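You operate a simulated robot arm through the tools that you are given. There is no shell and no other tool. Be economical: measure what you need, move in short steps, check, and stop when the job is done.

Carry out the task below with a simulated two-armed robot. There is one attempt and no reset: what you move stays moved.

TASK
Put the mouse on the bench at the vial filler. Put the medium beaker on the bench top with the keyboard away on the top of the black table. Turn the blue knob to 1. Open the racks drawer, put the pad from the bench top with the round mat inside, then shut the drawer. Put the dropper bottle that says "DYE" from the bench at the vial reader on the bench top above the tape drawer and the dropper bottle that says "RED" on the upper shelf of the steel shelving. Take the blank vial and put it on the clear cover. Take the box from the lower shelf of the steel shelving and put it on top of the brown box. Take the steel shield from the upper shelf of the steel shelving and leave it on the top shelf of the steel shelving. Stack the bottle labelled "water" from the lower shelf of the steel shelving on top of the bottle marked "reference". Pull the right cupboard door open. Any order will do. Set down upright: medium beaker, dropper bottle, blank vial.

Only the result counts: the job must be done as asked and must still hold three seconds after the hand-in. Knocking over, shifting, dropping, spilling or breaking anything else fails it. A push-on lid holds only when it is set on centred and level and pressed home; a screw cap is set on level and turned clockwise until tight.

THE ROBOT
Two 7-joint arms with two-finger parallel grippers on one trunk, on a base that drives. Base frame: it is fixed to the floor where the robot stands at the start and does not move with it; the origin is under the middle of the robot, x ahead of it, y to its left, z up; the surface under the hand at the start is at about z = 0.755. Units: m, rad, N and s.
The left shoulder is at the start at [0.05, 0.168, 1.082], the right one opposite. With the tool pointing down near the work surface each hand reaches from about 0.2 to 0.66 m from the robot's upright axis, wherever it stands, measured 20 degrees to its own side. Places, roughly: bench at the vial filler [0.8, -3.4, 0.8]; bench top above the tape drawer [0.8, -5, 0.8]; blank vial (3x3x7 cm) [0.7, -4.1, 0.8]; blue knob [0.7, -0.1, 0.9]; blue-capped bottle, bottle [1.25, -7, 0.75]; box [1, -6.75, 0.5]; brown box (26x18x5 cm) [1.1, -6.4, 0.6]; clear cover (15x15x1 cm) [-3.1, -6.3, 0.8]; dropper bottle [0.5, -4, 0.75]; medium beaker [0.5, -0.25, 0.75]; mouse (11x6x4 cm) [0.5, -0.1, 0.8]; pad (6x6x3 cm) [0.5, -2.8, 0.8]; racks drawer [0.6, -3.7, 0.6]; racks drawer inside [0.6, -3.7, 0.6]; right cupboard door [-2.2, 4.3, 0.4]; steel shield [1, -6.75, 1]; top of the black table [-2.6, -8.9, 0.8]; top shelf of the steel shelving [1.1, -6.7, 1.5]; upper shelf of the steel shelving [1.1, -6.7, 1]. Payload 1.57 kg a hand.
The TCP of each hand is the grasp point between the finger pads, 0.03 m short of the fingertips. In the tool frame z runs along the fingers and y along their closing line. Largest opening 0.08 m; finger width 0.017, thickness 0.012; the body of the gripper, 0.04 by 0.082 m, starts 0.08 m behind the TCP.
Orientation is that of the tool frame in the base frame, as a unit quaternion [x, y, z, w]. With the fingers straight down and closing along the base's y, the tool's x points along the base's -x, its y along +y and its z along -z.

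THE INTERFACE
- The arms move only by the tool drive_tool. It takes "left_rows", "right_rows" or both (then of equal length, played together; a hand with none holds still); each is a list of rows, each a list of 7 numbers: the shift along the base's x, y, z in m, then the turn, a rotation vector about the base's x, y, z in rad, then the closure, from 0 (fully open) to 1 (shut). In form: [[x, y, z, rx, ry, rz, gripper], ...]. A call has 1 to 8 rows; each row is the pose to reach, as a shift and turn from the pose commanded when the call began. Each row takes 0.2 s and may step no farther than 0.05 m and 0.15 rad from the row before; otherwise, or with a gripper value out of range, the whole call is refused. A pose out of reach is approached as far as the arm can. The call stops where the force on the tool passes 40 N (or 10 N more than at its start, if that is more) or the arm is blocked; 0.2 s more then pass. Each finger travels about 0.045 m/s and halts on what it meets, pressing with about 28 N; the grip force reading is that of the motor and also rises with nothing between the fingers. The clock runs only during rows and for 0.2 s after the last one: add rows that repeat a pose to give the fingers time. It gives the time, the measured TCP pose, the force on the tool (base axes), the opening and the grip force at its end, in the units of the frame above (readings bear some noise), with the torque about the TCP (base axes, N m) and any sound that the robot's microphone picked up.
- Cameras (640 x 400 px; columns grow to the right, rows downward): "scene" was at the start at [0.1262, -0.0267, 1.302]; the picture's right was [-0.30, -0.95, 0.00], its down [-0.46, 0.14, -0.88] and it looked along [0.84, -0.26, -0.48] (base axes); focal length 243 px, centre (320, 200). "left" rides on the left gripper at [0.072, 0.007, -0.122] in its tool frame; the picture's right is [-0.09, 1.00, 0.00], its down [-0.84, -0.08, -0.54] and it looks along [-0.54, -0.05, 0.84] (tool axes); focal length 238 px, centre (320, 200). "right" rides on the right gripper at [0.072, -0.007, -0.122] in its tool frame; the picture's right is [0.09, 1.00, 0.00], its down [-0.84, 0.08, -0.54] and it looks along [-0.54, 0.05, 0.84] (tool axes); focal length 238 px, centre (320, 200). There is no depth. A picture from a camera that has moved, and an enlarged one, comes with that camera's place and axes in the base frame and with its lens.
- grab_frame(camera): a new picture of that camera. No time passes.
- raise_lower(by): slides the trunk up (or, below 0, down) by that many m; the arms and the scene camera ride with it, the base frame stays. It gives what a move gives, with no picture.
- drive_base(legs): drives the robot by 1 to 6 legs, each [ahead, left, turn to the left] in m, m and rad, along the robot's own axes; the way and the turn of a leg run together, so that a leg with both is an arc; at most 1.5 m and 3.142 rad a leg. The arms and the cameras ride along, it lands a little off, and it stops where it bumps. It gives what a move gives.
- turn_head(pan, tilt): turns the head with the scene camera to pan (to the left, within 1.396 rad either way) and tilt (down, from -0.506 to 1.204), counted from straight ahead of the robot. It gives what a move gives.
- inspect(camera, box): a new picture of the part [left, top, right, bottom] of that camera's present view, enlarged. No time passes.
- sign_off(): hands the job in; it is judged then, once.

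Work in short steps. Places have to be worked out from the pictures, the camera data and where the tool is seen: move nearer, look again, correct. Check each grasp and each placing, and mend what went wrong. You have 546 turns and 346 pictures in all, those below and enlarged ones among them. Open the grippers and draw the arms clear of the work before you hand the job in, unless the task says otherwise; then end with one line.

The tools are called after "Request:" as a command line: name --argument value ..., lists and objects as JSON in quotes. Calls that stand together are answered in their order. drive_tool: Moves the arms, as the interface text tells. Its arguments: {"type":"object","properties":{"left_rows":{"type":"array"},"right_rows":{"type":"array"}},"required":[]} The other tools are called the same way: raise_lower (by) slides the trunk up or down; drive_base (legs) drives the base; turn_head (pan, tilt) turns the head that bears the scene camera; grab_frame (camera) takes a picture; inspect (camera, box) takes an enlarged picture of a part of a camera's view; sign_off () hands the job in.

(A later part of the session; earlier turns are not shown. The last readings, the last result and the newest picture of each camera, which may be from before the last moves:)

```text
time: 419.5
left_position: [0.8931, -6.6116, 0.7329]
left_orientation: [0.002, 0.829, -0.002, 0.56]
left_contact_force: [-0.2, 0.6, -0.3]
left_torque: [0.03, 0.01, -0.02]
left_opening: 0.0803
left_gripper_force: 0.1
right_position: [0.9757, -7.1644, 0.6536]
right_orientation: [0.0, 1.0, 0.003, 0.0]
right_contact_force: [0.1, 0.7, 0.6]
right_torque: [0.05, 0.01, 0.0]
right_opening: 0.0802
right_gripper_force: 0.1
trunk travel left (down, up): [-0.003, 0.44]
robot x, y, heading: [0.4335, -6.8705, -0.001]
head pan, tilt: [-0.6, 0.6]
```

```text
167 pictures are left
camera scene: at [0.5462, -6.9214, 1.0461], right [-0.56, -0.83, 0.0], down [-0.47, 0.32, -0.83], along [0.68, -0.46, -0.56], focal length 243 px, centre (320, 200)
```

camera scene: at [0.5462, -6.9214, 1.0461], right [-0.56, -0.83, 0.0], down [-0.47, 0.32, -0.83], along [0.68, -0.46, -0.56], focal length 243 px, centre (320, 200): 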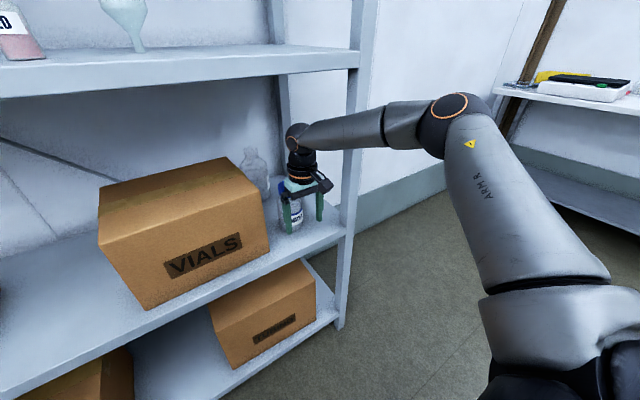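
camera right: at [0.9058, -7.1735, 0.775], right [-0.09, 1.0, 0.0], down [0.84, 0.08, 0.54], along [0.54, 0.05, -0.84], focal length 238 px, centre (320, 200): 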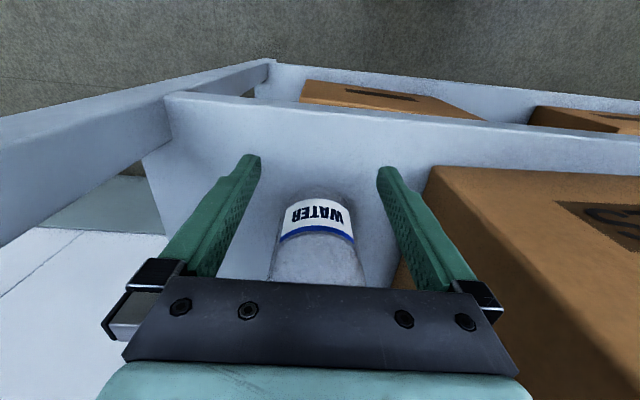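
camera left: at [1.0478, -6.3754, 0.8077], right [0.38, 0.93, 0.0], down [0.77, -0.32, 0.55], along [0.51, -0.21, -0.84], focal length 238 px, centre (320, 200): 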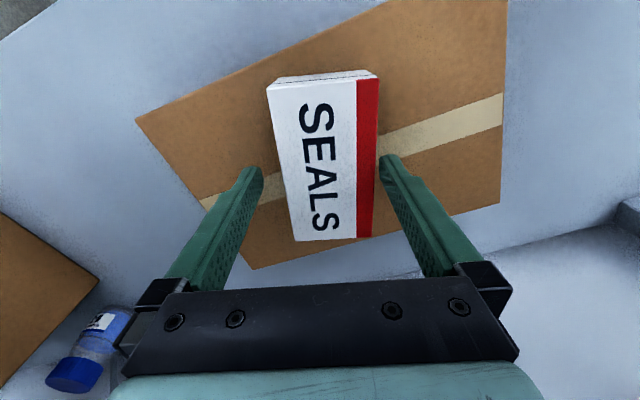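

The elbow is further out of the shelf now. I'll advance 0.07 m and watch for push-back.

Request:
drive_tool --right_rows '[[0.03, 0, 0.003, 0, 0, 0, 0], [0.055, 0, 0.003, 0, 0, 0, 0], [0.07, 0, 0.003, 0, 0, 0, 0]]'

Request:
grab_frame --camera "right"

Request:
grab_frame --camera "scene"

```text
time: 420.3
left_position: [0.8936, -6.6121, 0.7318]
left_orientation: [0.002, 0.829, -0.002, 0.559]
left_contact_force: [-0.6, 0.9, -0.5]
left_torque: [0.01, 0.02, 0.03]
left_opening: 0.0801
left_gripper_force: 0.0
right_position: [0.9954, -7.178, 0.6659]
right_orientation: [0.0, 1.0, 0.002, 0.0]
right_contact_force: [-0.3, -0.1, -0.3]
right_torque: [0.02, 0.01, 0.02]
right_opening: 0.08
right_gripper_force: 0.1
right hand out of reach, approached as far as the arm can: row 1, 2, 3
trunk travel left (down, up): [-0.003, 0.44]
robot x, y, heading: [0.4329, -6.8731, 0.002]
head pan, tilt: [-0.6, 0.6]
```

```text
166 pictures are left
camera right: at [0.9236, -7.186, 0.7875], right [-0.09, 1.0, 0.01], down [0.84, 0.07, 0.54], along [0.54, 0.05, -0.84], focal length 238 px, centre (320, 200)
```

right: 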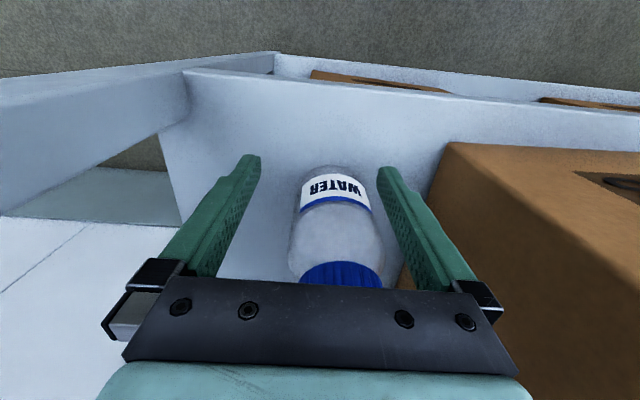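

```text
165 pictures are left
camera scene: at [0.5463, -6.9213, 1.0461], right [-0.56, -0.83, 0.0], down [-0.47, 0.32, -0.83], along [0.68, -0.46, -0.56], focal length 243 px, centre (320, 200)
```

scene: 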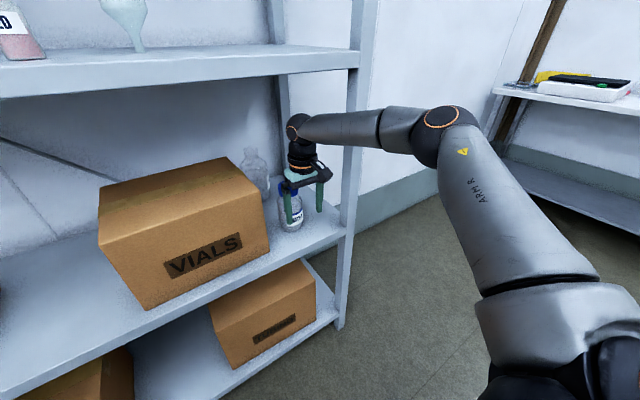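

Reach limit. I'll re-centre y by 1.2 cm, then drive the base 0.05 m ahead.

Request:
drive_tool --right_rows '[[-0.008, 0.013, -0.008, 0, 0, 0, 0]]'

Request:
drive_base --legs '[[0.056, 0, 0]]'

Request:
grab_frame --camera "right"

Request:
grab_frame --camera "scene"

```text
time: 420.7
left_position: [0.8926, -6.6124, 0.7327]
left_orientation: [0.001, 0.828, -0.002, 0.561]
left_contact_force: [-0.2, -1.1, 0.2]
left_torque: [0.0, 0.03, -0.01]
left_opening: 0.0799
left_gripper_force: 0.0
right_position: [0.9882, -7.1657, 0.6568]
right_orientation: [0.0, 1.0, 0.003, -0.001]
right_contact_force: [0.1, -0.2, -0.5]
right_torque: [-0.01, 0.0, 0.01]
right_opening: 0.0802
right_gripper_force: 0.0
trunk travel left (down, up): [-0.003, 0.44]
robot x, y, heading: [0.4351, -6.8713, 0.004]
head pan, tilt: [-0.6, 0.6]
```

```text
time: 421.7
left_position: [0.9474, -6.6109, 0.7331]
left_orientation: [0.002, 0.828, -0.002, 0.56]
left_contact_force: [0.6, -0.8, -1.2]
left_torque: [0.0, -0.01, -0.03]
left_opening: 0.0802
left_gripper_force: 0.1
right_position: [1.0426, -7.1655, 0.6572]
right_orientation: [0.0, 1.0, 0.003, 0.001]
right_contact_force: [0.5, -0.2, -0.5]
right_torque: [0.0, 0.05, 0.02]
right_opening: 0.0802
right_gripper_force: 0.2
trunk travel left (down, up): [-0.003, 0.44]
robot x, y, heading: [0.4881, -6.8696, 0.003]
head pan, tilt: [-0.6, 0.6]
```

```text
164 pictures are left
camera right: at [0.9702, -7.173, 0.7794], right [-0.09, 1.0, 0.0], down [0.84, 0.08, 0.54], along [0.54, 0.05, -0.84], focal length 238 px, centre (320, 200)
```

right: 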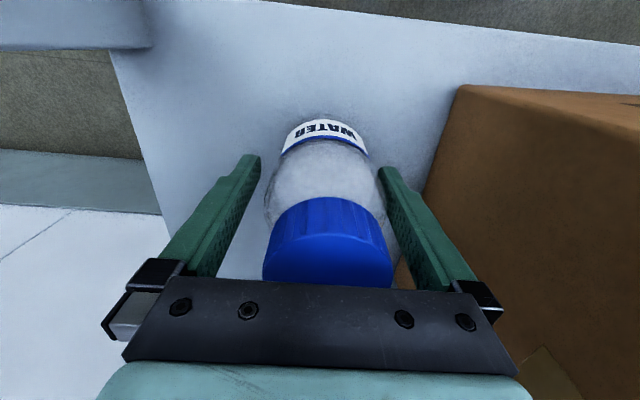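

```text
163 pictures are left
camera scene: at [0.601, -6.9212, 1.0461], right [-0.56, -0.83, 0.0], down [-0.47, 0.32, -0.83], along [0.68, -0.46, -0.56], focal length 243 px, centre (320, 200)
```

scene: 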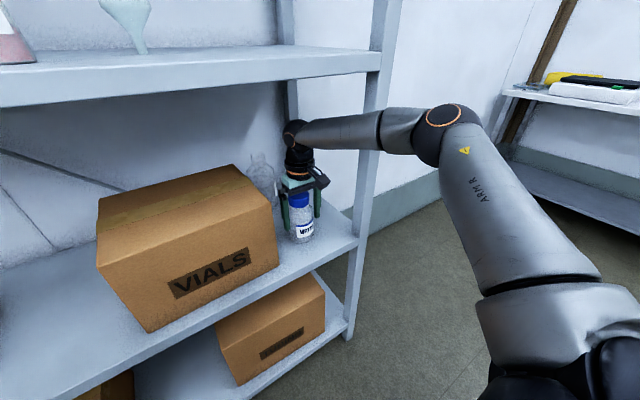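

The bottle sits centrally with no push-back. I'll close.

Request:
drive_tool --right_rows '[[0, 0, 0, 0, 0, 0, 0.2], [0, 0, 0, 0, 0, 0, 0.5], [0, 0, 0, 0, 0, 0, 1], [0, 0, 0, 0, 0, 0, 1]]'

```text
time: 422.7
left_position: [0.9474, -6.6117, 0.7323]
left_orientation: [0.001, 0.828, -0.002, 0.56]
left_contact_force: [-0.1, 0.3, 0.3]
left_torque: [0.02, 0.0, 0.04]
left_opening: 0.0801
left_gripper_force: 0.2
right_position: [1.0427, -7.1666, 0.657]
right_orientation: [0.0, 1.0, 0.002, 0.0]
right_contact_force: [-0.1, 1.8, 0.8]
right_torque: [-0.01, 0.05, -0.04]
right_opening: 0.0693
right_gripper_force: 28.0
trunk travel left (down, up): [-0.003, 0.44]
robot x, y, heading: [0.487, -6.8711, 0.0]
head pan, tilt: [-0.6, 0.6]
```

Gripped at 69 mm. I'll lift 2.5 cm and back the base straight out.

Request:
drive_tool --right_rows '[[0, 0, 0.012, 0, 0, 0, 1], [0, 0, 0.025, 0, 0, 0, 1]]'

Request:
drive_base --legs '[[-0.3, 0, 0]]'

Request:
grab_frame --camera "scene"

```text
time: 423.3
left_position: [0.9468, -6.6113, 0.7337]
left_orientation: [0.001, 0.828, -0.002, 0.56]
left_contact_force: [0.7, -0.8, 0.3]
left_torque: [-0.02, 0.0, -0.01]
left_opening: 0.08
left_gripper_force: 0.0
right_position: [1.0427, -7.1657, 0.682]
right_orientation: [0.0, 1.0, 0.002, 0.0]
right_contact_force: [-0.3, -1.0, -3.9]
right_torque: [0.01, 0.03, -0.02]
right_opening: 0.0694
right_gripper_force: 28.3
trunk travel left (down, up): [-0.003, 0.44]
robot x, y, heading: [0.4923, -6.8684, 0.005]
head pan, tilt: [-0.6, 0.6]
```

```text
time: 425.3
left_position: [0.6495, -6.6099, 0.7325]
left_orientation: [-0.002, 0.828, 0.0, 0.56]
left_contact_force: [0.3, -0.6, 0.7]
left_torque: [0.01, 0.0, 0.02]
left_opening: 0.0798
left_gripper_force: 0.1
right_position: [0.7481, -7.1621, 0.6827]
right_orientation: [-0.005, 1.0, 0.003, 0.0]
right_contact_force: [-0.6, 0.0, -4.3]
right_torque: [0.04, 0.06, -0.03]
right_opening: 0.0693
right_gripper_force: 28.0
trunk travel left (down, up): [-0.003, 0.44]
robot x, y, heading: [0.1915, -6.874, 0.01]
head pan, tilt: [-0.6, 0.6]
```

```text
162 pictures are left
camera scene: at [0.305, -6.9223, 1.046], right [-0.56, -0.83, 0.0], down [-0.47, 0.31, -0.82], along [0.69, -0.46, -0.57], focal length 243 px, centre (320, 200)
```

scene: 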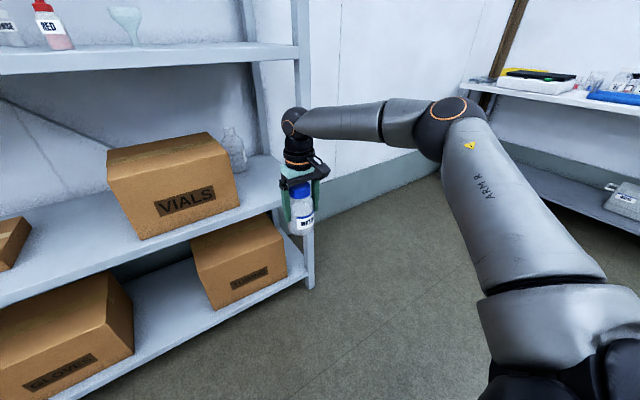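

WATER is held. I'll raise the trunk fully and bring it in over the front of the upper shelf at about (0.99, -7.15).

Request:
raise_lower --by 0.44

Request:
drive_base --legs '[[0.2, 0, 0]]'

Request:
grab_frame --camera "right"

Request:
grab_frame --camera "scene"

```text
refused: 0.44 is not a number from -0.4 to 0.4
```

```text
time: 426.9
left_position: [0.8517, -6.6069, 0.7333]
left_orientation: [-0.003, 0.828, 0.001, 0.56]
left_contact_force: [0.2, 0.2, -0.4]
left_torque: [-0.06, 0.01, -0.01]
left_opening: 0.0799
left_gripper_force: 0.1
right_position: [0.9513, -7.1595, 0.6831]
right_orientation: [-0.005, 1.0, 0.002, 0.001]
right_contact_force: [1.1, -0.8, -3.6]
right_torque: [-0.02, 0.03, -0.03]
right_opening: 0.0692
right_gripper_force: 28.1
trunk travel left (down, up): [-0.003, 0.44]
robot x, y, heading: [0.3956, -6.873, 0.009]
head pan, tilt: [-0.6, 0.6]
```

```text
161 pictures are left
camera right: at [0.8804, -7.1676, 0.804], right [-0.1, 0.99, 0.0], down [0.84, 0.08, 0.54], along [0.54, 0.06, -0.84], focal length 238 px, centre (320, 200)
```

right: 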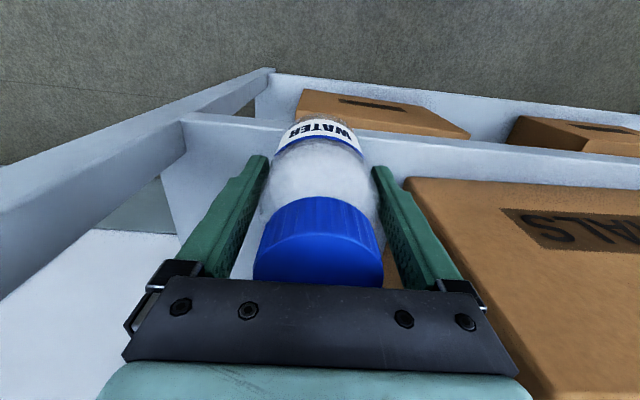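

```text
160 pictures are left
camera scene: at [0.5083, -6.9197, 1.046], right [-0.55, -0.83, 0.0], down [-0.47, 0.31, -0.82], along [0.69, -0.46, -0.57], focal length 243 px, centre (320, 200)
```

scene: 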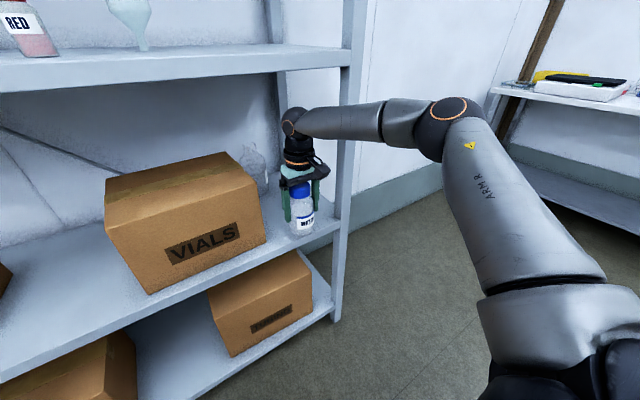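

The raise was refused (0.4 max per call), but the drive did no harm. I'll back out and raise in two steps.

Request:
drive_base --legs '[[-0.2, 0, -0.009]]'

Request:
raise_lower --by 0.4

Request:
raise_lower --by 0.038

```text
time: 428.5
left_position: [0.6516, -6.6113, 0.7321]
left_orientation: [-0.001, 0.829, -0.001, 0.56]
left_contact_force: [0.3, -1.1, 0.2]
left_torque: [0.0, -0.02, 0.0]
left_opening: 0.0802
left_gripper_force: 0.0
right_position: [0.7482, -7.165, 0.6815]
right_orientation: [-0.001, 1.0, 0.002, 0.0]
right_contact_force: [0.3, 1.1, -4.6]
right_torque: [0.01, 0.04, -0.02]
right_opening: 0.0695
right_gripper_force: 28.3
trunk travel left (down, up): [-0.003, 0.44]
robot x, y, heading: [0.1895, -6.8737, 0.002]
head pan, tilt: [-0.6, 0.6]
```

```text
time: 432.4
left_position: [0.6531, -6.6108, 1.1333]
left_orientation: [0.0, 0.828, -0.002, 0.56]
left_contact_force: [-0.3, 0.0, -0.2]
left_torque: [0.03, -0.02, 0.0]
left_opening: 0.08
left_gripper_force: 0.0
right_position: [0.7486, -7.1654, 1.0824]
right_orientation: [-0.002, 1.0, 0.003, 0.0]
right_contact_force: [-0.1, -0.8, -3.9]
right_torque: [-0.04, 0.02, -0.04]
right_opening: 0.0692
right_gripper_force: 28.4
trunk travel left (down, up): [-0.403, 0.04]
robot x, y, heading: [0.1926, -6.8715, 0.005]
head pan, tilt: [-0.6, 0.6]
```

```text
time: 433.2
left_position: [0.652, -6.6115, 1.1706]
left_orientation: [0.001, 0.829, -0.002, 0.559]
left_contact_force: [-0.2, -0.4, 0.0]
left_torque: [0.0, 0.02, 0.01]
left_opening: 0.0801
left_gripper_force: 0.0
right_position: [0.7479, -7.1653, 1.1196]
right_orientation: [-0.001, 1.0, 0.003, 0.0]
right_contact_force: [-0.8, 0.5, -3.9]
right_torque: [0.02, 0.01, -0.03]
right_opening: 0.0693
right_gripper_force: 28.1
trunk travel left (down, up): [-0.441, 0.002]
robot x, y, heading: [0.1897, -6.8779, 0.009]
head pan, tilt: [-0.6, 0.6]
```

Now I'll drive in over the lip, with an extra 1.5 cm of lift first.

Request:
drive_tool --right_rows '[[0, 0.01, 0.015, 0, 0, 0, 1]]'

Request:
drive_base --legs '[[0.2, 0, 0]]'

Request:
grab_frame --camera "right"

```text
time: 433.6
left_position: [0.6529, -6.6117, 1.1699]
left_orientation: [0.0, 0.829, -0.001, 0.56]
left_contact_force: [0.1, 0.3, -0.8]
left_torque: [-0.03, 0.0, -0.01]
left_opening: 0.08
left_gripper_force: 0.0
right_position: [0.7487, -7.1562, 1.1354]
right_orientation: [-0.001, 1.0, 0.003, -0.001]
right_contact_force: [-0.4, -0.6, -4.4]
right_torque: [-0.02, 0.05, 0.04]
right_opening: 0.0693
right_gripper_force: 28.3
trunk travel left (down, up): [-0.441, 0.002]
robot x, y, heading: [0.1932, -6.8747, 0.009]
head pan, tilt: [-0.6, 0.6]
```

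```text
time: 435.2
left_position: [0.8535, -6.6124, 1.1701]
left_orientation: [0.001, 0.829, -0.002, 0.559]
left_contact_force: [-0.2, -0.5, -0.6]
left_torque: [0.0, -0.02, 0.05]
left_opening: 0.0801
left_gripper_force: 0.1
right_position: [0.9506, -7.1552, 1.1351]
right_orientation: [-0.001, 1.0, 0.002, 0.001]
right_contact_force: [0.1, 0.4, -3.1]
right_torque: [0.0, 0.05, 0.0]
right_opening: 0.0696
right_gripper_force: 27.8
trunk travel left (down, up): [-0.441, 0.002]
robot x, y, heading: [0.3976, -6.8701, 0.006]
head pan, tilt: [-0.6, 0.6]
```

```text
159 pictures are left
camera right: at [0.8794, -7.1634, 1.2561], right [-0.09, 1.0, 0.0], down [0.84, 0.08, 0.54], along [0.54, 0.05, -0.84], focal length 238 px, centre (320, 200)
```

right: 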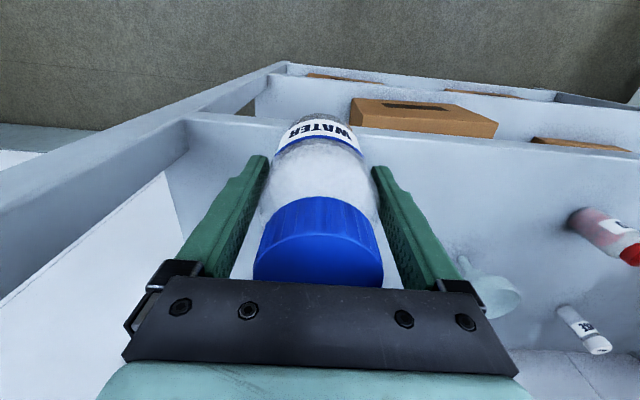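

I'll advance 4.5 cm and lower to the shelf.

Request:
drive_tool --right_rows '[[0.025, 0, 0, 0, 0, 0, 1], [0.045, 0, -0.005, 0, 0, 0, 1], [0.045, 0, -0.025, 0, 0, 0, 1], [0.045, 0, -0.033, 0, 0, 0, 1]]'

```text
time: 436.2
left_position: [0.8544, -6.6117, 1.1702]
left_orientation: [0.002, 0.829, -0.002, 0.559]
left_contact_force: [1.0, -0.2, 0.4]
left_torque: [0.01, -0.02, 0.02]
left_opening: 0.0802
left_gripper_force: 0.1
right_position: [0.9555, -7.1691, 1.1127]
right_orientation: [-0.002, 1.0, 0.002, 0.0]
right_contact_force: [-0.5, -0.9, -4.0]
right_torque: [0.01, -0.01, -0.01]
right_opening: 0.0691
right_gripper_force: 27.9
right hand out of reach, approached as far as the arm can: row 1, 2, 3, 4
trunk travel left (down, up): [-0.441, 0.002]
robot x, y, heading: [0.3963, -6.8704, -0.0]
head pan, tilt: [-0.6, 0.6]
```

Request:
drive_base --legs '[[0.04, 0.02, 0]]'

Request:
drive_tool --right_rows '[[0, 0.0, -0.008, 0, 0, 0, 1], [0, 0.0, -0.014, 0, 0, 0, 1]]'

Request:
grab_frame --camera "right"

```text
time: 437.1
left_position: [0.8958, -6.591, 1.1702]
left_orientation: [0.001, 0.829, -0.003, 0.559]
left_contact_force: [1.3, 1.0, 0.0]
left_torque: [-0.02, 0.02, 0.0]
left_opening: 0.0799
left_gripper_force: 0.0
right_position: [0.9972, -7.1477, 1.1119]
right_orientation: [-0.002, 1.0, 0.002, 0.001]
right_contact_force: [0.5, -0.2, -4.4]
right_torque: [-0.01, 0.02, 0.01]
right_opening: 0.0696
right_gripper_force: 27.9
trunk travel left (down, up): [-0.441, 0.002]
robot x, y, heading: [0.4324, -6.8547, 0.002]
head pan, tilt: [-0.6, 0.6]
```

```text
time: 437.7
left_position: [0.8938, -6.5924, 1.1712]
left_orientation: [0.001, 0.829, -0.002, 0.56]
left_contact_force: [-0.8, -0.4, 0.4]
left_torque: [0.01, -0.03, -0.03]
left_opening: 0.0797
left_gripper_force: 0.0
right_position: [0.9933, -7.1496, 1.0985]
right_orientation: [0.0, 1.0, 0.002, 0.003]
right_contact_force: [0.0, -0.3, -4.5]
right_torque: [-0.01, 0.02, 0.01]
right_opening: 0.0691
right_gripper_force: 27.9
trunk travel left (down, up): [-0.441, 0.002]
robot x, y, heading: [0.436, -6.8502, 0.004]
head pan, tilt: [-0.6, 0.6]
```

```text
158 pictures are left
camera right: at [0.9222, -7.1574, 1.2207], right [-0.09, 1.0, 0.01], down [0.84, 0.07, 0.54], along [0.54, 0.06, -0.84], focal length 238 px, centre (320, 200)
```

right: 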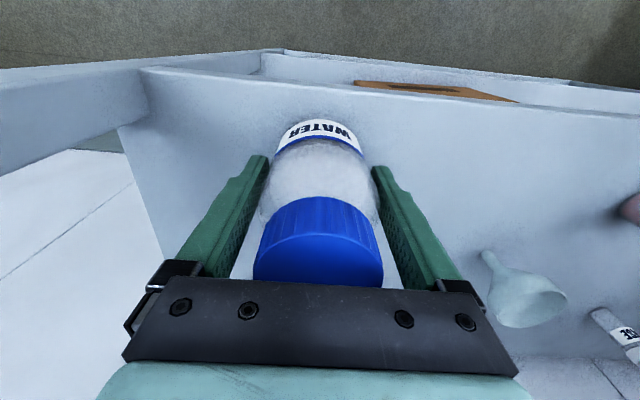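

The base of the bottle is inside the edge. I'll lower to contact.

Request:
drive_tool --right_rows '[[0, 0.0, -0.004, 0, 0, 0, 1], [0, 0.0, -0.007, 0, 0, 0, 1]]'

```text
time: 438.3
left_position: [0.8927, -6.591, 1.1714]
left_orientation: [0.001, 0.828, -0.002, 0.561]
left_contact_force: [0.2, 0.0, 0.1]
left_torque: [-0.01, 0.01, -0.05]
left_opening: 0.0801
left_gripper_force: 0.1
right_position: [0.9935, -7.1479, 1.0966]
right_orientation: [0.0, 1.0, 0.002, 0.006]
right_contact_force: [2.4, -1.7, 16.5]
right_torque: [-0.71, 0.03, -0.04]
right_opening: 0.0695
right_gripper_force: 27.6
right hand out of reach, approached as far as the arm can: row 2
trunk travel left (down, up): [-0.441, 0.002]
robot x, y, heading: [0.4382, -6.8517, -0.004]
head pan, tilt: [-0.6, 0.6]
```

On the shelf. I'll ease off, release, and withdraw straight back.

Request:
drive_tool --right_rows '[[0, 0, 0.003, 0, 0, 0, 1], [0, 0, 0.003, 0, 0, 0, 0.5], [0, 0, 0.003, 0, 0, 0, 0], [0, 0, 0.003, 0, 0, 0, 0], [0, 0, 0.003, 0, 0, 0, 0]]'

Request:
grab_frame --camera "right"

```text
time: 439.5
left_position: [0.8938, -6.5931, 1.1708]
left_orientation: [0.001, 0.828, -0.002, 0.56]
left_contact_force: [-0.2, -0.2, 0.3]
left_torque: [0.02, 0.04, 0.02]
left_opening: 0.0799
left_gripper_force: 0.1
right_position: [0.9908, -7.1495, 1.095]
right_orientation: [-0.001, 1.0, 0.003, 0.0]
right_contact_force: [-0.2, 1.2, -0.1]
right_torque: [0.02, 0.04, 0.01]
right_opening: 0.0799
right_gripper_force: 0.0
trunk travel left (down, up): [-0.441, 0.002]
robot x, y, heading: [0.4358, -6.8529, -0.001]
head pan, tilt: [-0.6, 0.6]
```

```text
157 pictures are left
camera right: at [0.9203, -7.1572, 1.2174], right [-0.09, 1.0, 0.0], down [0.84, 0.08, 0.54], along [0.54, 0.05, -0.84], focal length 238 px, centre (320, 200)
```

right: 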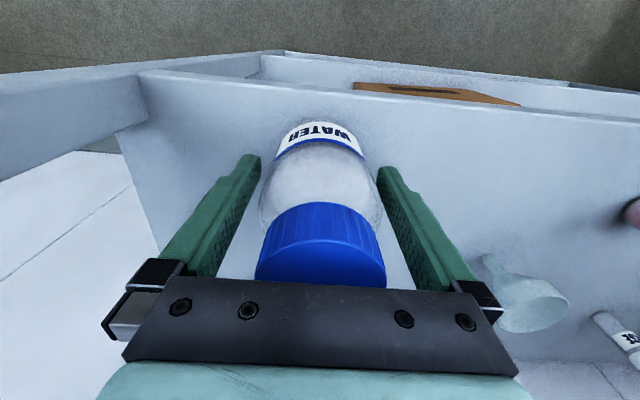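

WATER stands upright on the upper shelf. I'll withdraw, level the left tool fully, and line it up with the bottle.

Request:
drive_base --legs '[[-0.28, 0, 0]]'

Request:
raise_lower --by -0.07

Request:
drive_tool --left_rows '[[0, -0.02, 0, 0, -0.13, 0, 0], [0.01, -0.04, 0, 0, -0.26, 0, 0], [0.02, -0.06, 0, 0, -0.384, 0, 0]]'

Request:
drive_base --legs '[[0, -0.47, 0]]'

Request:
turn_head --pan 0.2 --tilt 0.35

Request:
grab_frame --camera "scene"

Request:
grab_frame --camera "left"

```text
time: 441.4
left_position: [0.6112, -6.5926, 1.1712]
left_orientation: [0.001, 0.828, -0.002, 0.56]
left_contact_force: [0.1, 0.6, -0.1]
left_torque: [0.03, 0.01, 0.02]
left_opening: 0.0802
left_gripper_force: 0.0
right_position: [0.7079, -7.1506, 1.0959]
right_orientation: [-0.001, 1.0, 0.002, 0.001]
right_contact_force: [-0.3, 0.2, -0.1]
right_torque: [0.04, 0.0, 0.0]
right_opening: 0.0799
right_gripper_force: 0.0
trunk travel left (down, up): [-0.441, 0.002]
robot x, y, heading: [0.1522, -6.8525, 0.004]
head pan, tilt: [-0.6, 0.6]
```

```text
time: 442.5
left_position: [0.6114, -6.5924, 1.1008]
left_orientation: [0.001, 0.829, -0.002, 0.56]
left_contact_force: [-0.9, 0.3, 0.5]
left_torque: [0.03, -0.06, -0.01]
left_opening: 0.0797
left_gripper_force: 0.1
right_position: [0.7084, -7.1512, 1.0254]
right_orientation: [-0.001, 1.0, 0.003, 0.001]
right_contact_force: [1.0, 0.0, 0.8]
right_torque: [0.0, 0.0, 0.0]
right_opening: 0.0798
right_gripper_force: 0.0
trunk travel left (down, up): [-0.371, 0.072]
robot x, y, heading: [0.1526, -6.8524, 0.005]
head pan, tilt: [-0.6, 0.6]
```

```text
time: 443.3
left_position: [0.6198, -6.6644, 1.1243]
left_orientation: [0.101, 0.76, -0.108, 0.633]
left_contact_force: [0.6, 0.0, 0.6]
left_torque: [0.0, 0.0, -0.04]
left_opening: 0.08
left_gripper_force: 0.1
left hand out of reach, approached as far as the arm can: row 1, 2, 3
right_position: [0.7087, -7.1511, 1.024]
right_orientation: [0.0, 1.0, 0.003, 0.0]
right_contact_force: [-0.5, 0.1, -0.1]
right_torque: [0.03, -0.01, 0.01]
right_opening: 0.0802
right_gripper_force: 0.0
trunk travel left (down, up): [-0.371, 0.072]
robot x, y, heading: [0.149, -6.8562, -0.003]
head pan, tilt: [-0.6, 0.6]
```

```text
time: 448.0
left_position: [0.6198, -7.1359, 1.1264]
left_orientation: [0.104, 0.759, -0.111, 0.633]
left_contact_force: [-0.4, -0.5, -0.7]
left_torque: [0.03, -0.01, -0.01]
left_opening: 0.0797
left_gripper_force: 0.0
right_position: [0.7065, -7.6238, 1.0274]
right_orientation: [0.004, 1.0, 0.002, 0.001]
right_contact_force: [-0.7, 0.0, 0.1]
right_torque: [0.0, 0.03, 0.02]
right_opening: 0.0799
right_gripper_force: 0.0
trunk travel left (down, up): [-0.371, 0.072]
robot x, y, heading: [0.1472, -7.3212, -0.008]
head pan, tilt: [-0.6, 0.6]
```

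```text
time: 449.1
left_position: [0.6194, -7.1366, 1.1259]
left_orientation: [0.103, 0.759, -0.111, 0.633]
left_contact_force: [0.1, -0.3, -0.8]
left_torque: [0.05, -0.02, 0.02]
left_opening: 0.0799
left_gripper_force: 0.1
right_position: [0.705, -7.6232, 1.0258]
right_orientation: [0.004, 1.0, 0.003, 0.001]
right_contact_force: [0.0, -0.3, 0.2]
right_torque: [0.0, 0.01, 0.02]
right_opening: 0.08
right_gripper_force: 0.0
trunk travel left (down, up): [-0.371, 0.072]
robot x, y, heading: [0.1532, -7.3193, -0.005]
head pan, tilt: [0.201, 0.351]
```

```text
156 pictures are left
camera scene: at [0.2822, -7.3031, 1.4368], right [0.19, -0.98, 0.0], down [-0.34, -0.07, -0.94], along [0.92, 0.18, -0.34], focal length 243 px, centre (320, 200)
```

scene: 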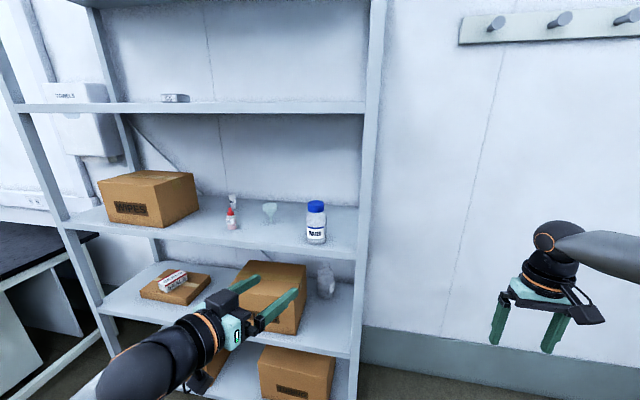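

```text
155 pictures are left
camera left: at [0.4955, -7.0922, 1.0772], right [0.31, 0.95, 0.05], down [-0.38, 0.07, 0.92], along [0.87, -0.31, 0.39], focal length 238 px, centre (320, 200)
```

left: 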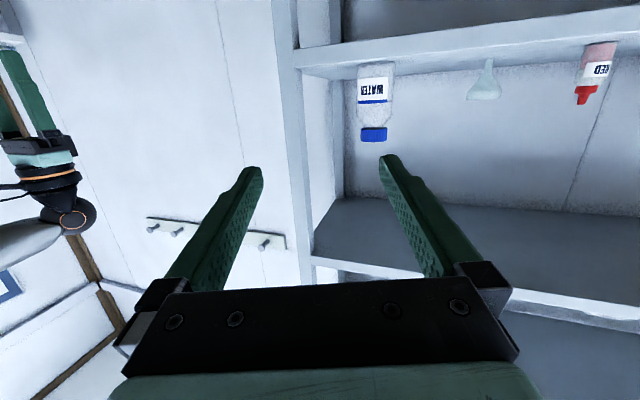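

The left tool yawed off because the wrist was too close in. I'll extend it 0.12 m forward while correcting the orientation to level.

Request:
drive_tool --left_rows '[[0.04, -0.003, -0.005, 0.003, -0.045, 0.076, 0], [0.08, -0.006, -0.012, 0.005, -0.09, 0.152, 0], [0.11, -0.01, -0.02, 0.008, -0.135, 0.228, 0], [0.14, -0.013, -0.026, 0.011, -0.179, 0.304, 0]]'

Request:
grab_frame --camera "left"

```text
time: 450.1
left_position: [0.731, -7.0361, 1.0547]
left_orientation: [0.023, 0.712, -0.038, 0.701]
left_contact_force: [0.9, -0.7, 0.3]
left_torque: [0.0, -0.03, -0.02]
left_opening: 0.08
left_gripper_force: 0.1
left hand out of reach, approached as far as the arm can: row 1, 2, 3, 4
right_position: [0.7065, -7.6216, 1.0268]
right_orientation: [0.003, 1.0, 0.003, 0.001]
right_contact_force: [-0.5, -0.4, -0.3]
right_torque: [-0.01, 0.02, -0.01]
right_opening: 0.0799
right_gripper_force: 0.1
trunk travel left (down, up): [-0.371, 0.072]
robot x, y, heading: [0.1521, -7.3211, -0.01]
head pan, tilt: [0.201, 0.351]
```

```text
154 pictures are left
camera left: at [0.6097, -7.0201, 0.9859], right [0.09, 0.99, 0.07], down [-0.53, -0.01, 0.85], along [0.84, -0.11, 0.53], focal length 238 px, centre (320, 200)
```

left: 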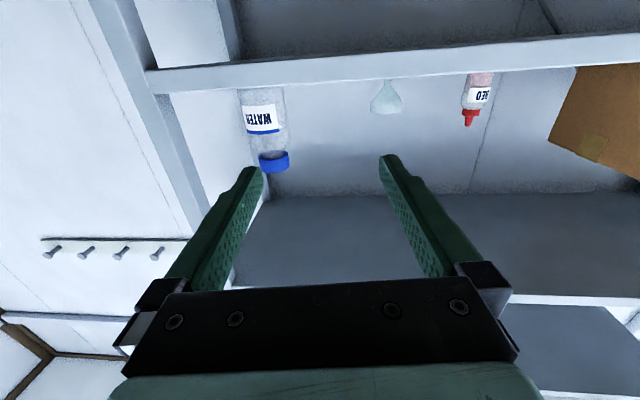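

Nearly level now. One more correction: rotate the residual and rise to z 1.10.

Request:
drive_tool --left_rows '[[0.02, 0.0, 0.02, 0.01, -0.008, 0.043, 0], [0.04, 0.0, 0.045, 0.021, -0.016, 0.086, 0]]'

```text
time: 450.7
left_position: [0.7489, -7.0144, 1.0705]
left_orientation: [0.012, 0.71, -0.02, 0.704]
left_contact_force: [-0.1, -0.5, 0.5]
left_torque: [0.04, 0.03, -0.01]
left_opening: 0.0802
left_gripper_force: 0.0
left hand out of reach, approached as far as the arm can: row 1, 2
right_position: [0.7048, -7.6219, 1.026]
right_orientation: [0.003, 1.0, 0.003, 0.001]
right_contact_force: [0.4, 0.4, -0.4]
right_torque: [-0.02, 0.02, 0.01]
right_opening: 0.0799
right_gripper_force: 0.1
trunk travel left (down, up): [-0.371, 0.072]
robot x, y, heading: [0.1519, -7.3246, -0.009]
head pan, tilt: [0.201, 0.351]
```

The level pose is too low relative to the shoulder. I'll lower the trunk 0.08 m and raise the hand to z 1.10.

Request:
raise_lower --by -0.08

Request:
drive_tool --left_rows '[[0.01, -0.01, 0.04, 0.006, -0.002, 0.02, 0], [0.02, -0.02, 0.08, 0.012, -0.005, 0.045, 0], [0.02, -0.03, 0.11, 0.012, -0.005, 0.045, 0]]'

Request:
grab_frame --camera "left"

```text
time: 451.9
left_position: [0.7481, -7.0142, 0.9908]
left_orientation: [0.011, 0.711, -0.021, 0.703]
left_contact_force: [0.7, 0.3, -0.4]
left_torque: [-0.01, 0.02, 0.01]
left_opening: 0.0799
left_gripper_force: 0.0
right_position: [0.707, -7.6228, 0.9453]
right_orientation: [0.003, 1.0, 0.003, 0.001]
right_contact_force: [1.0, -0.4, 0.2]
right_torque: [0.02, 0.02, 0.01]
right_opening: 0.0799
right_gripper_force: 0.1
trunk travel left (down, up): [-0.291, 0.152]
robot x, y, heading: [0.1523, -7.3233, -0.004]
head pan, tilt: [0.201, 0.351]
```

```text
time: 452.7
left_position: [0.7572, -7.009, 1.033]
left_orientation: [0.008, 0.71, -0.012, 0.704]
left_contact_force: [0.5, 0.8, -0.3]
left_torque: [-0.03, 0.03, -0.02]
left_opening: 0.0798
left_gripper_force: 0.0
left hand out of reach, approached as far as the arm can: row 1, 2, 3
right_position: [0.7066, -7.6232, 0.9467]
right_orientation: [0.003, 1.0, 0.003, 0.001]
right_contact_force: [0.3, 0.2, -0.2]
right_torque: [-0.03, 0.0, -0.01]
right_opening: 0.0801
right_gripper_force: 0.0
trunk travel left (down, up): [-0.291, 0.152]
robot x, y, heading: [0.1529, -7.3194, -0.004]
head pan, tilt: [0.201, 0.351]
```

```text
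153 pictures are left
camera left: at [0.6354, -6.9992, 0.9635], right [0.03, 1.0, 0.09], down [-0.54, -0.06, 0.84], along [0.84, -0.07, 0.53], focal length 238 px, centre (320, 200)
```

left: 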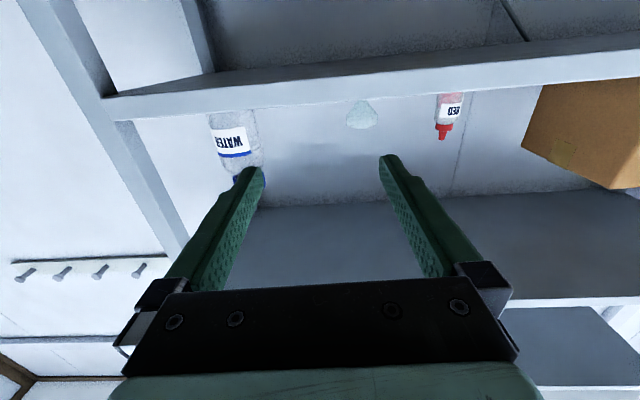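

Slow convergence. I'll command a bigger rise to get the wrist away from its limit.

Request:
drive_tool --left_rows '[[0.0, 0, 0.045, 0, 0, 0, 0], [0.0, 0, 0.09, 0, 0, 0, 0], [0.0, 0.0, 0.13, 0, 0, 0, 0], [0.0, 0.0, 0.17, 0, 0, 0.02, 0]]'

```text
time: 453.7
left_position: [0.7584, -7.0089, 1.2016]
left_orientation: [-0.007, 0.71, 0.005, 0.704]
left_contact_force: [0.5, 0.4, -0.6]
left_torque: [0.0, 0.04, -0.03]
left_opening: 0.0798
left_gripper_force: 0.1
left hand out of reach, approached as far as the arm can: row 1, 2
right_position: [0.7057, -7.6254, 0.9461]
right_orientation: [0.004, 1.0, 0.003, 0.002]
right_contact_force: [0.7, -0.7, -0.2]
right_torque: [0.0, 0.02, -0.03]
right_opening: 0.0801
right_gripper_force: 0.1
trunk travel left (down, up): [-0.291, 0.152]
robot x, y, heading: [0.1557, -7.3232, -0.005]
head pan, tilt: [0.201, 0.351]
```

Level and free now at z 1.20. I'll move it 0.1 m inward, then lower the trunk 0.1 m so z becomes 1.10.

Request:
drive_tool --left_rows '[[0.0, -0.04, 0, 0, 0, 0, 0], [0.0, -0.08, 0, 0, 0, 0, 0], [0.0, -0.11, 0, 0.01, 0, 0, 0]]'

Request:
raise_lower --by -0.1

Request:
grab_frame --camera "left"

```text
time: 454.7
left_position: [0.7496, -7.1305, 1.2385]
left_orientation: [-0.014, 0.684, -0.022, 0.729]
left_contact_force: [0.8, -0.6, 0.5]
left_torque: [-0.02, -0.03, 0.01]
left_opening: 0.0799
left_gripper_force: 0.1
left hand out of reach, approached as far as the arm can: row 2
right_position: [0.7073, -7.6232, 0.9458]
right_orientation: [0.003, 1.0, 0.003, 0.0]
right_contact_force: [-0.5, 0.5, -0.2]
right_torque: [0.0, 0.03, -0.01]
right_opening: 0.08
right_gripper_force: 0.0
trunk travel left (down, up): [-0.291, 0.152]
robot x, y, heading: [0.1509, -7.3234, -0.003]
head pan, tilt: [0.201, 0.351]
stopped in row 3 (left hand): the arm was blocked; the commanded pose is now the measured one
```

```text
time: 456.0
left_position: [0.7488, -7.1313, 1.1371]
left_orientation: [-0.013, 0.684, -0.022, 0.729]
left_contact_force: [0.7, 0.2, 0.6]
left_torque: [-0.02, -0.01, -0.01]
left_opening: 0.0801
left_gripper_force: 0.1
right_position: [0.7063, -7.6222, 0.8454]
right_orientation: [0.004, 1.0, 0.002, 0.001]
right_contact_force: [-0.2, 0.1, -0.2]
right_torque: [0.03, 0.02, 0.0]
right_opening: 0.0797
right_gripper_force: 0.0
trunk travel left (down, up): [-0.191, 0.252]
robot x, y, heading: [0.1515, -7.3228, -0.007]
head pan, tilt: [0.201, 0.351]
```

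```text
152 pictures are left
camera left: at [0.6326, -7.1272, 1.0598], right [0.01, 1.0, 0.04], down [-0.59, -0.03, 0.8], along [0.8, -0.03, 0.59], focal length 238 px, centre (320, 200)
```

left: 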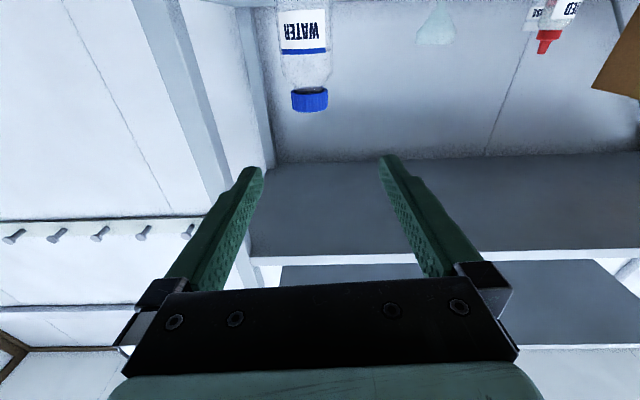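

I'll apply the small residual correction and lower to z 1.10 at y -7.149.

Request:
drive_tool --left_rows '[[0.0, -0.009, -0.018, 0.025, 0.032, 0.006, 0], [0.0, -0.018, -0.035, 0.05, 0.064, 0.013, 0]]'

Request:
grab_frame --camera "left"

```text
time: 456.6
left_position: [0.749, -7.1497, 1.1015]
left_orientation: [-0.001, 0.708, 0.001, 0.706]
left_contact_force: [0.3, -0.2, 0.5]
left_torque: [0.01, 0.0, 0.01]
left_opening: 0.0798
left_gripper_force: 0.0
right_position: [0.7055, -7.6232, 0.8446]
right_orientation: [0.004, 1.0, 0.002, 0.001]
right_contact_force: [0.0, -0.8, -0.2]
right_torque: [0.05, 0.01, 0.01]
right_opening: 0.0801
right_gripper_force: 0.1
trunk travel left (down, up): [-0.191, 0.252]
robot x, y, heading: [0.1523, -7.3216, -0.002]
head pan, tilt: [0.201, 0.351]
```

```text
151 pictures are left
camera left: at [0.6275, -7.1434, 1.0326], right [0.0, 1.0, 0.09], down [-0.54, -0.08, 0.84], along [0.84, -0.05, 0.54], focal length 238 px, centre (320, 200)
```

left: 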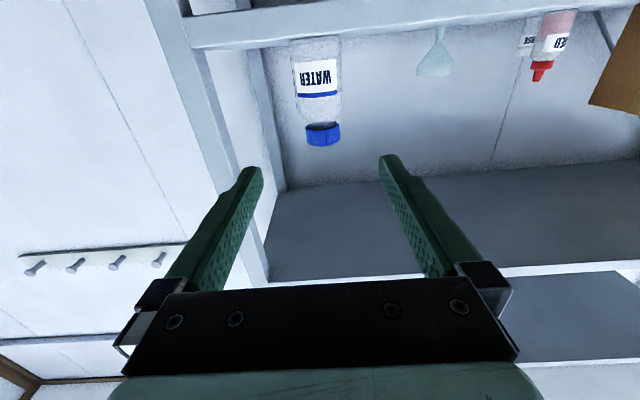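

Level and aligned. I'll drive in 0.17 m and recheck.

Request:
drive_base --legs '[[0.17, 0, 0]]'

Request:
grab_frame --camera "left"

```text
time: 458.0
left_position: [0.9148, -7.1494, 1.1019]
left_orientation: [-0.003, 0.708, 0.003, 0.706]
left_contact_force: [-0.5, -0.2, 0.2]
left_torque: [-0.02, 0.02, 0.01]
left_opening: 0.0801
left_gripper_force: 0.1
right_position: [0.8736, -7.6226, 0.8455]
right_orientation: [0.002, 1.0, 0.003, 0.0]
right_contact_force: [-0.3, -0.3, -0.2]
right_torque: [-0.04, -0.01, 0.03]
right_opening: 0.0799
right_gripper_force: 0.1
trunk travel left (down, up): [-0.191, 0.252]
robot x, y, heading: [0.3196, -7.3202, -0.005]
head pan, tilt: [0.201, 0.351]
```

```text
150 pictures are left
camera left: at [0.7942, -7.1435, 1.0324], right [0.0, 1.0, 0.09], down [-0.54, -0.08, 0.84], along [0.84, -0.05, 0.54], focal length 238 px, centre (320, 200)
```

left: 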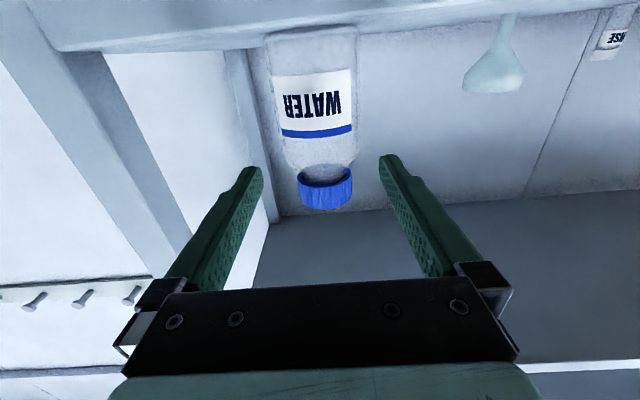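

Centred. I'll advance 0.075 m with the arm and close.

Request:
drive_tool --left_rows '[[0.03, 0, 0, 0, 0, 0, 0], [0.06, 0, 0, 0, 0, 0, 0], [0.075, 0, 0, 0, 0, 0, 0]]'

Request:
grab_frame --camera "left"

```text
time: 458.8
left_position: [0.99, -7.1503, 1.105]
left_orientation: [-0.002, 0.708, 0.002, 0.706]
left_contact_force: [0.2, -0.2, 0.2]
left_torque: [-0.05, -0.02, 0.01]
left_opening: 0.0803
left_gripper_force: 0.1
right_position: [0.8739, -7.6231, 0.8455]
right_orientation: [0.002, 1.0, 0.003, 0.0]
right_contact_force: [0.0, 0.1, -0.2]
right_torque: [-0.04, -0.02, -0.04]
right_opening: 0.0798
right_gripper_force: 0.1
trunk travel left (down, up): [-0.191, 0.252]
robot x, y, heading: [0.3211, -7.3243, -0.004]
head pan, tilt: [0.201, 0.351]
```

```text
149 pictures are left
camera left: at [0.8694, -7.1442, 1.0343], right [0.0, 1.0, 0.09], down [-0.54, -0.08, 0.84], along [0.84, -0.05, 0.54], focal length 238 px, centre (320, 200)
```

left: 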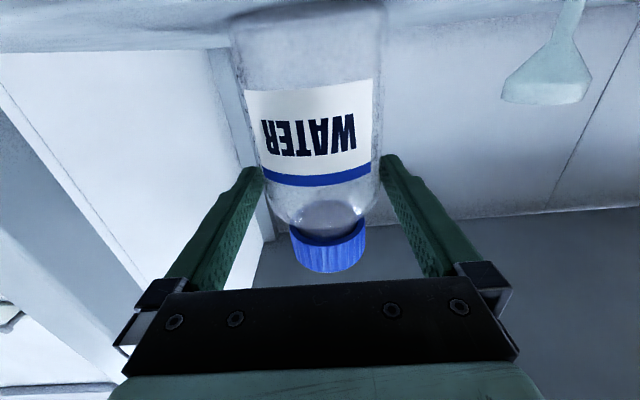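

Request:
drive_tool --left_rows '[[0, 0, -0.004, 0, 0, 0, 0.2], [0, 0, -0.004, 0, 0, 0, 0.5], [0, 0, -0.004, 0, 0, 0, 1], [0, 0, -0.004, 0, 0, 0, 1]]'

```text
time: 459.8
left_position: [0.9893, -7.1499, 1.1018]
left_orientation: [-0.002, 0.706, 0.002, 0.708]
left_contact_force: [1.7, 3.1, 7.3]
left_torque: [0.17, -0.03, 0.0]
left_opening: 0.0687
left_gripper_force: 28.4
right_position: [0.8727, -7.622, 0.8454]
right_orientation: [0.003, 1.0, 0.002, 0.001]
right_contact_force: [-0.2, -0.5, -0.2]
right_torque: [0.02, -0.02, 0.02]
right_opening: 0.0799
right_gripper_force: 0.1
trunk travel left (down, up): [-0.191, 0.252]
robot x, y, heading: [0.3176, -7.3209, -0.008]
head pan, tilt: [0.201, 0.351]
```

Gripped. I'll lift 3 cm and back out.

Request:
drive_tool --left_rows '[[0, 0, 0.015, 0, 0, 0, 1], [0, 0, 0.035, 0, 0, 0, 1]]'

Request:
drive_base --legs '[[-0.35, 0, 0]]'

Request:
grab_frame --camera "left"

```text
time: 460.4
left_position: [0.9925, -7.1494, 1.1334]
left_orientation: [-0.001, 0.709, 0.002, 0.705]
left_contact_force: [1.3, -0.7, -3.6]
left_torque: [0.04, 0.04, 0.01]
left_opening: 0.0688
left_gripper_force: 27.6
right_position: [0.8739, -7.6232, 0.8458]
right_orientation: [0.003, 1.0, 0.003, 0.0]
right_contact_force: [0.0, 0.4, 0.2]
right_torque: [0.04, -0.02, 0.04]
right_opening: 0.08
right_gripper_force: 0.1
trunk travel left (down, up): [-0.191, 0.252]
robot x, y, heading: [0.3159, -7.3181, -0.003]
head pan, tilt: [0.201, 0.351]
```

```text
time: 462.7
left_position: [0.6378, -7.1494, 1.1337]
left_orientation: [-0.001, 0.708, 0.001, 0.707]
left_contact_force: [0.0, -0.4, -4.3]
left_torque: [0.03, 0.02, 0.02]
left_opening: 0.0691
left_gripper_force: 27.9
right_position: [0.5186, -7.623, 0.8451]
right_orientation: [0.003, 1.0, 0.002, 0.0]
right_contact_force: [0.3, -0.2, -0.2]
right_torque: [0.0, -0.01, -0.02]
right_opening: 0.08
right_gripper_force: 0.3
trunk travel left (down, up): [-0.191, 0.252]
robot x, y, heading: [-0.0383, -7.3207, -0.008]
head pan, tilt: [0.201, 0.351]
```

```text
148 pictures are left
camera left: at [0.5155, -7.1426, 1.064], right [0.0, 1.0, 0.09], down [-0.54, -0.08, 0.84], along [0.84, -0.05, 0.54], focal length 238 px, centre (320, 200)
```

left: 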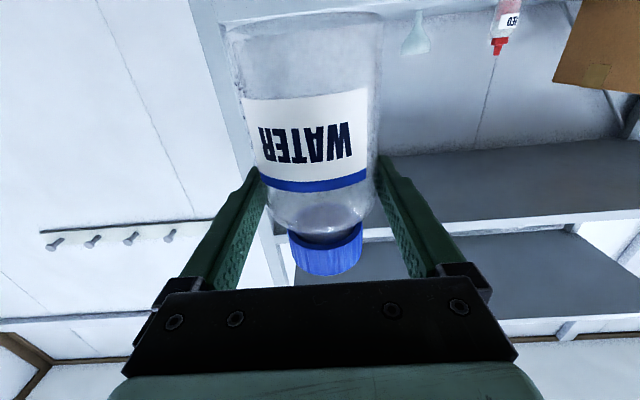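

Held level. I'll lower the trunk and drive to a spot left of the shelf, turned -0.7 rad, to view the bottle behind VIALS and read its label.

Request:
raise_lower --by -0.188

Request:
drive_base --legs '[[0.0, 1.25, 0], [0.12, 0, 0], [0, 0, -0.69]]'

Request:
turn_head --pan 0.0 --tilt 0.25

Request:
grab_frame --camera "scene"

```text
time: 464.8
left_position: [0.6355, -7.149, 0.9461]
left_orientation: [0.0, 0.708, 0.001, 0.706]
left_contact_force: [-0.7, -0.1, -3.9]
left_torque: [0.03, -0.01, -0.05]
left_opening: 0.0688
left_gripper_force: 28.6
right_position: [0.5191, -7.6215, 0.6571]
right_orientation: [0.003, 1.0, 0.003, 0.002]
right_contact_force: [-0.8, 0.0, 0.0]
right_torque: [0.0, -0.01, -0.01]
right_opening: 0.08
right_gripper_force: 0.1
trunk travel left (down, up): [-0.003, 0.44]
robot x, y, heading: [-0.0388, -7.3221, -0.006]
head pan, tilt: [0.201, 0.351]
```

```text
time: 478.8
left_position: [0.7194, -6.3872, 0.9458]
left_orientation: [0.253, 0.661, -0.252, 0.659]
left_contact_force: [0.1, 0.6, -3.6]
left_torque: [0.0, 0.03, -0.03]
left_opening: 0.0691
left_gripper_force: 28.6
right_position: [0.3136, -6.6587, 0.6574]
right_orientation: [0.362, 0.932, 0.002, 0.001]
right_contact_force: [-1.1, 1.4, 0.3]
right_torque: [0.01, -0.01, 0.01]
right_opening: 0.08
right_gripper_force: 0.1
trunk travel left (down, up): [-0.003, 0.44]
robot x, y, heading: [0.1021, -6.0622, -0.737]
head pan, tilt: [0.201, 0.351]
```

```text
time: 479.5
left_position: [0.7193, -6.3861, 0.9449]
left_orientation: [0.254, 0.661, -0.253, 0.659]
left_contact_force: [0.7, -0.9, -3.3]
left_torque: [0.03, 0.03, 0.0]
left_opening: 0.0691
left_gripper_force: 28.5
right_position: [0.3132, -6.6576, 0.6581]
right_orientation: [0.361, 0.933, 0.002, 0.002]
right_contact_force: [-0.8, 0.3, 0.9]
right_torque: [0.0, 0.02, 0.02]
right_opening: 0.0799
right_gripper_force: 0.1
trunk travel left (down, up): [-0.003, 0.44]
robot x, y, heading: [0.107, -6.0634, -0.736]
head pan, tilt: [0.0, 0.25]
```

```text
147 pictures are left
camera scene: at [0.2021, -6.153, 1.0782], right [-0.67, -0.74, 0.0], down [-0.18, 0.17, -0.97], along [0.72, -0.65, -0.25], focal length 243 px, centre (320, 200)
```

scene: 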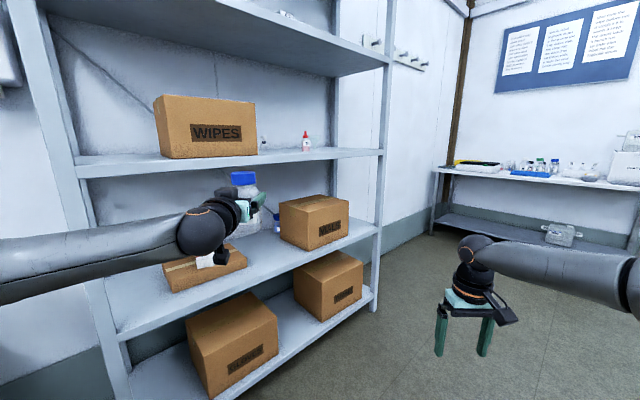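

Request:
inspect --camera "scene" --box '[240, 180, 320, 250]'

```text
5.71 times, centred on (280, 215) of scene
camera zoom: at [0.2021, -6.153, 1.0782], right [-0.67, -0.74, 0.0], down [-0.18, 0.17, -0.97], along [0.72, -0.65, -0.25], focal length 1387 px, centre (549, 114)
```

zoom: 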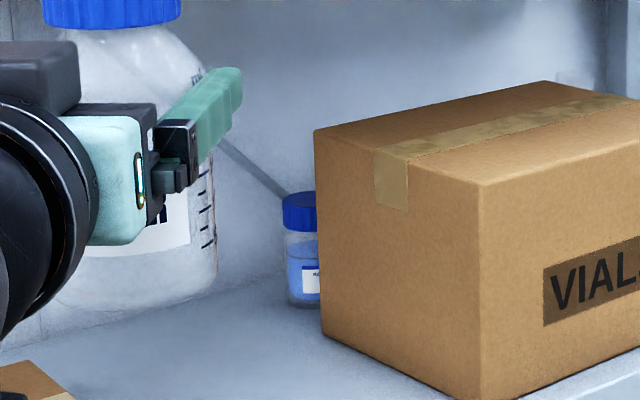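

Request:
inspect --camera "scene" --box '[270, 210, 284, 236]'

```text
15.38 times, centred on (277, 223) of scene
camera zoom: at [0.2021, -6.153, 1.0782], right [-0.67, -0.74, 0.0], down [-0.18, 0.17, -0.97], along [0.72, -0.65, -0.25], focal length 3735 px, centre (982, -154)
```

zoom: 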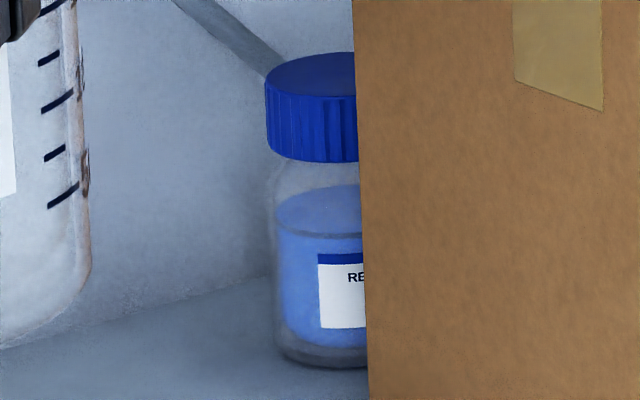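

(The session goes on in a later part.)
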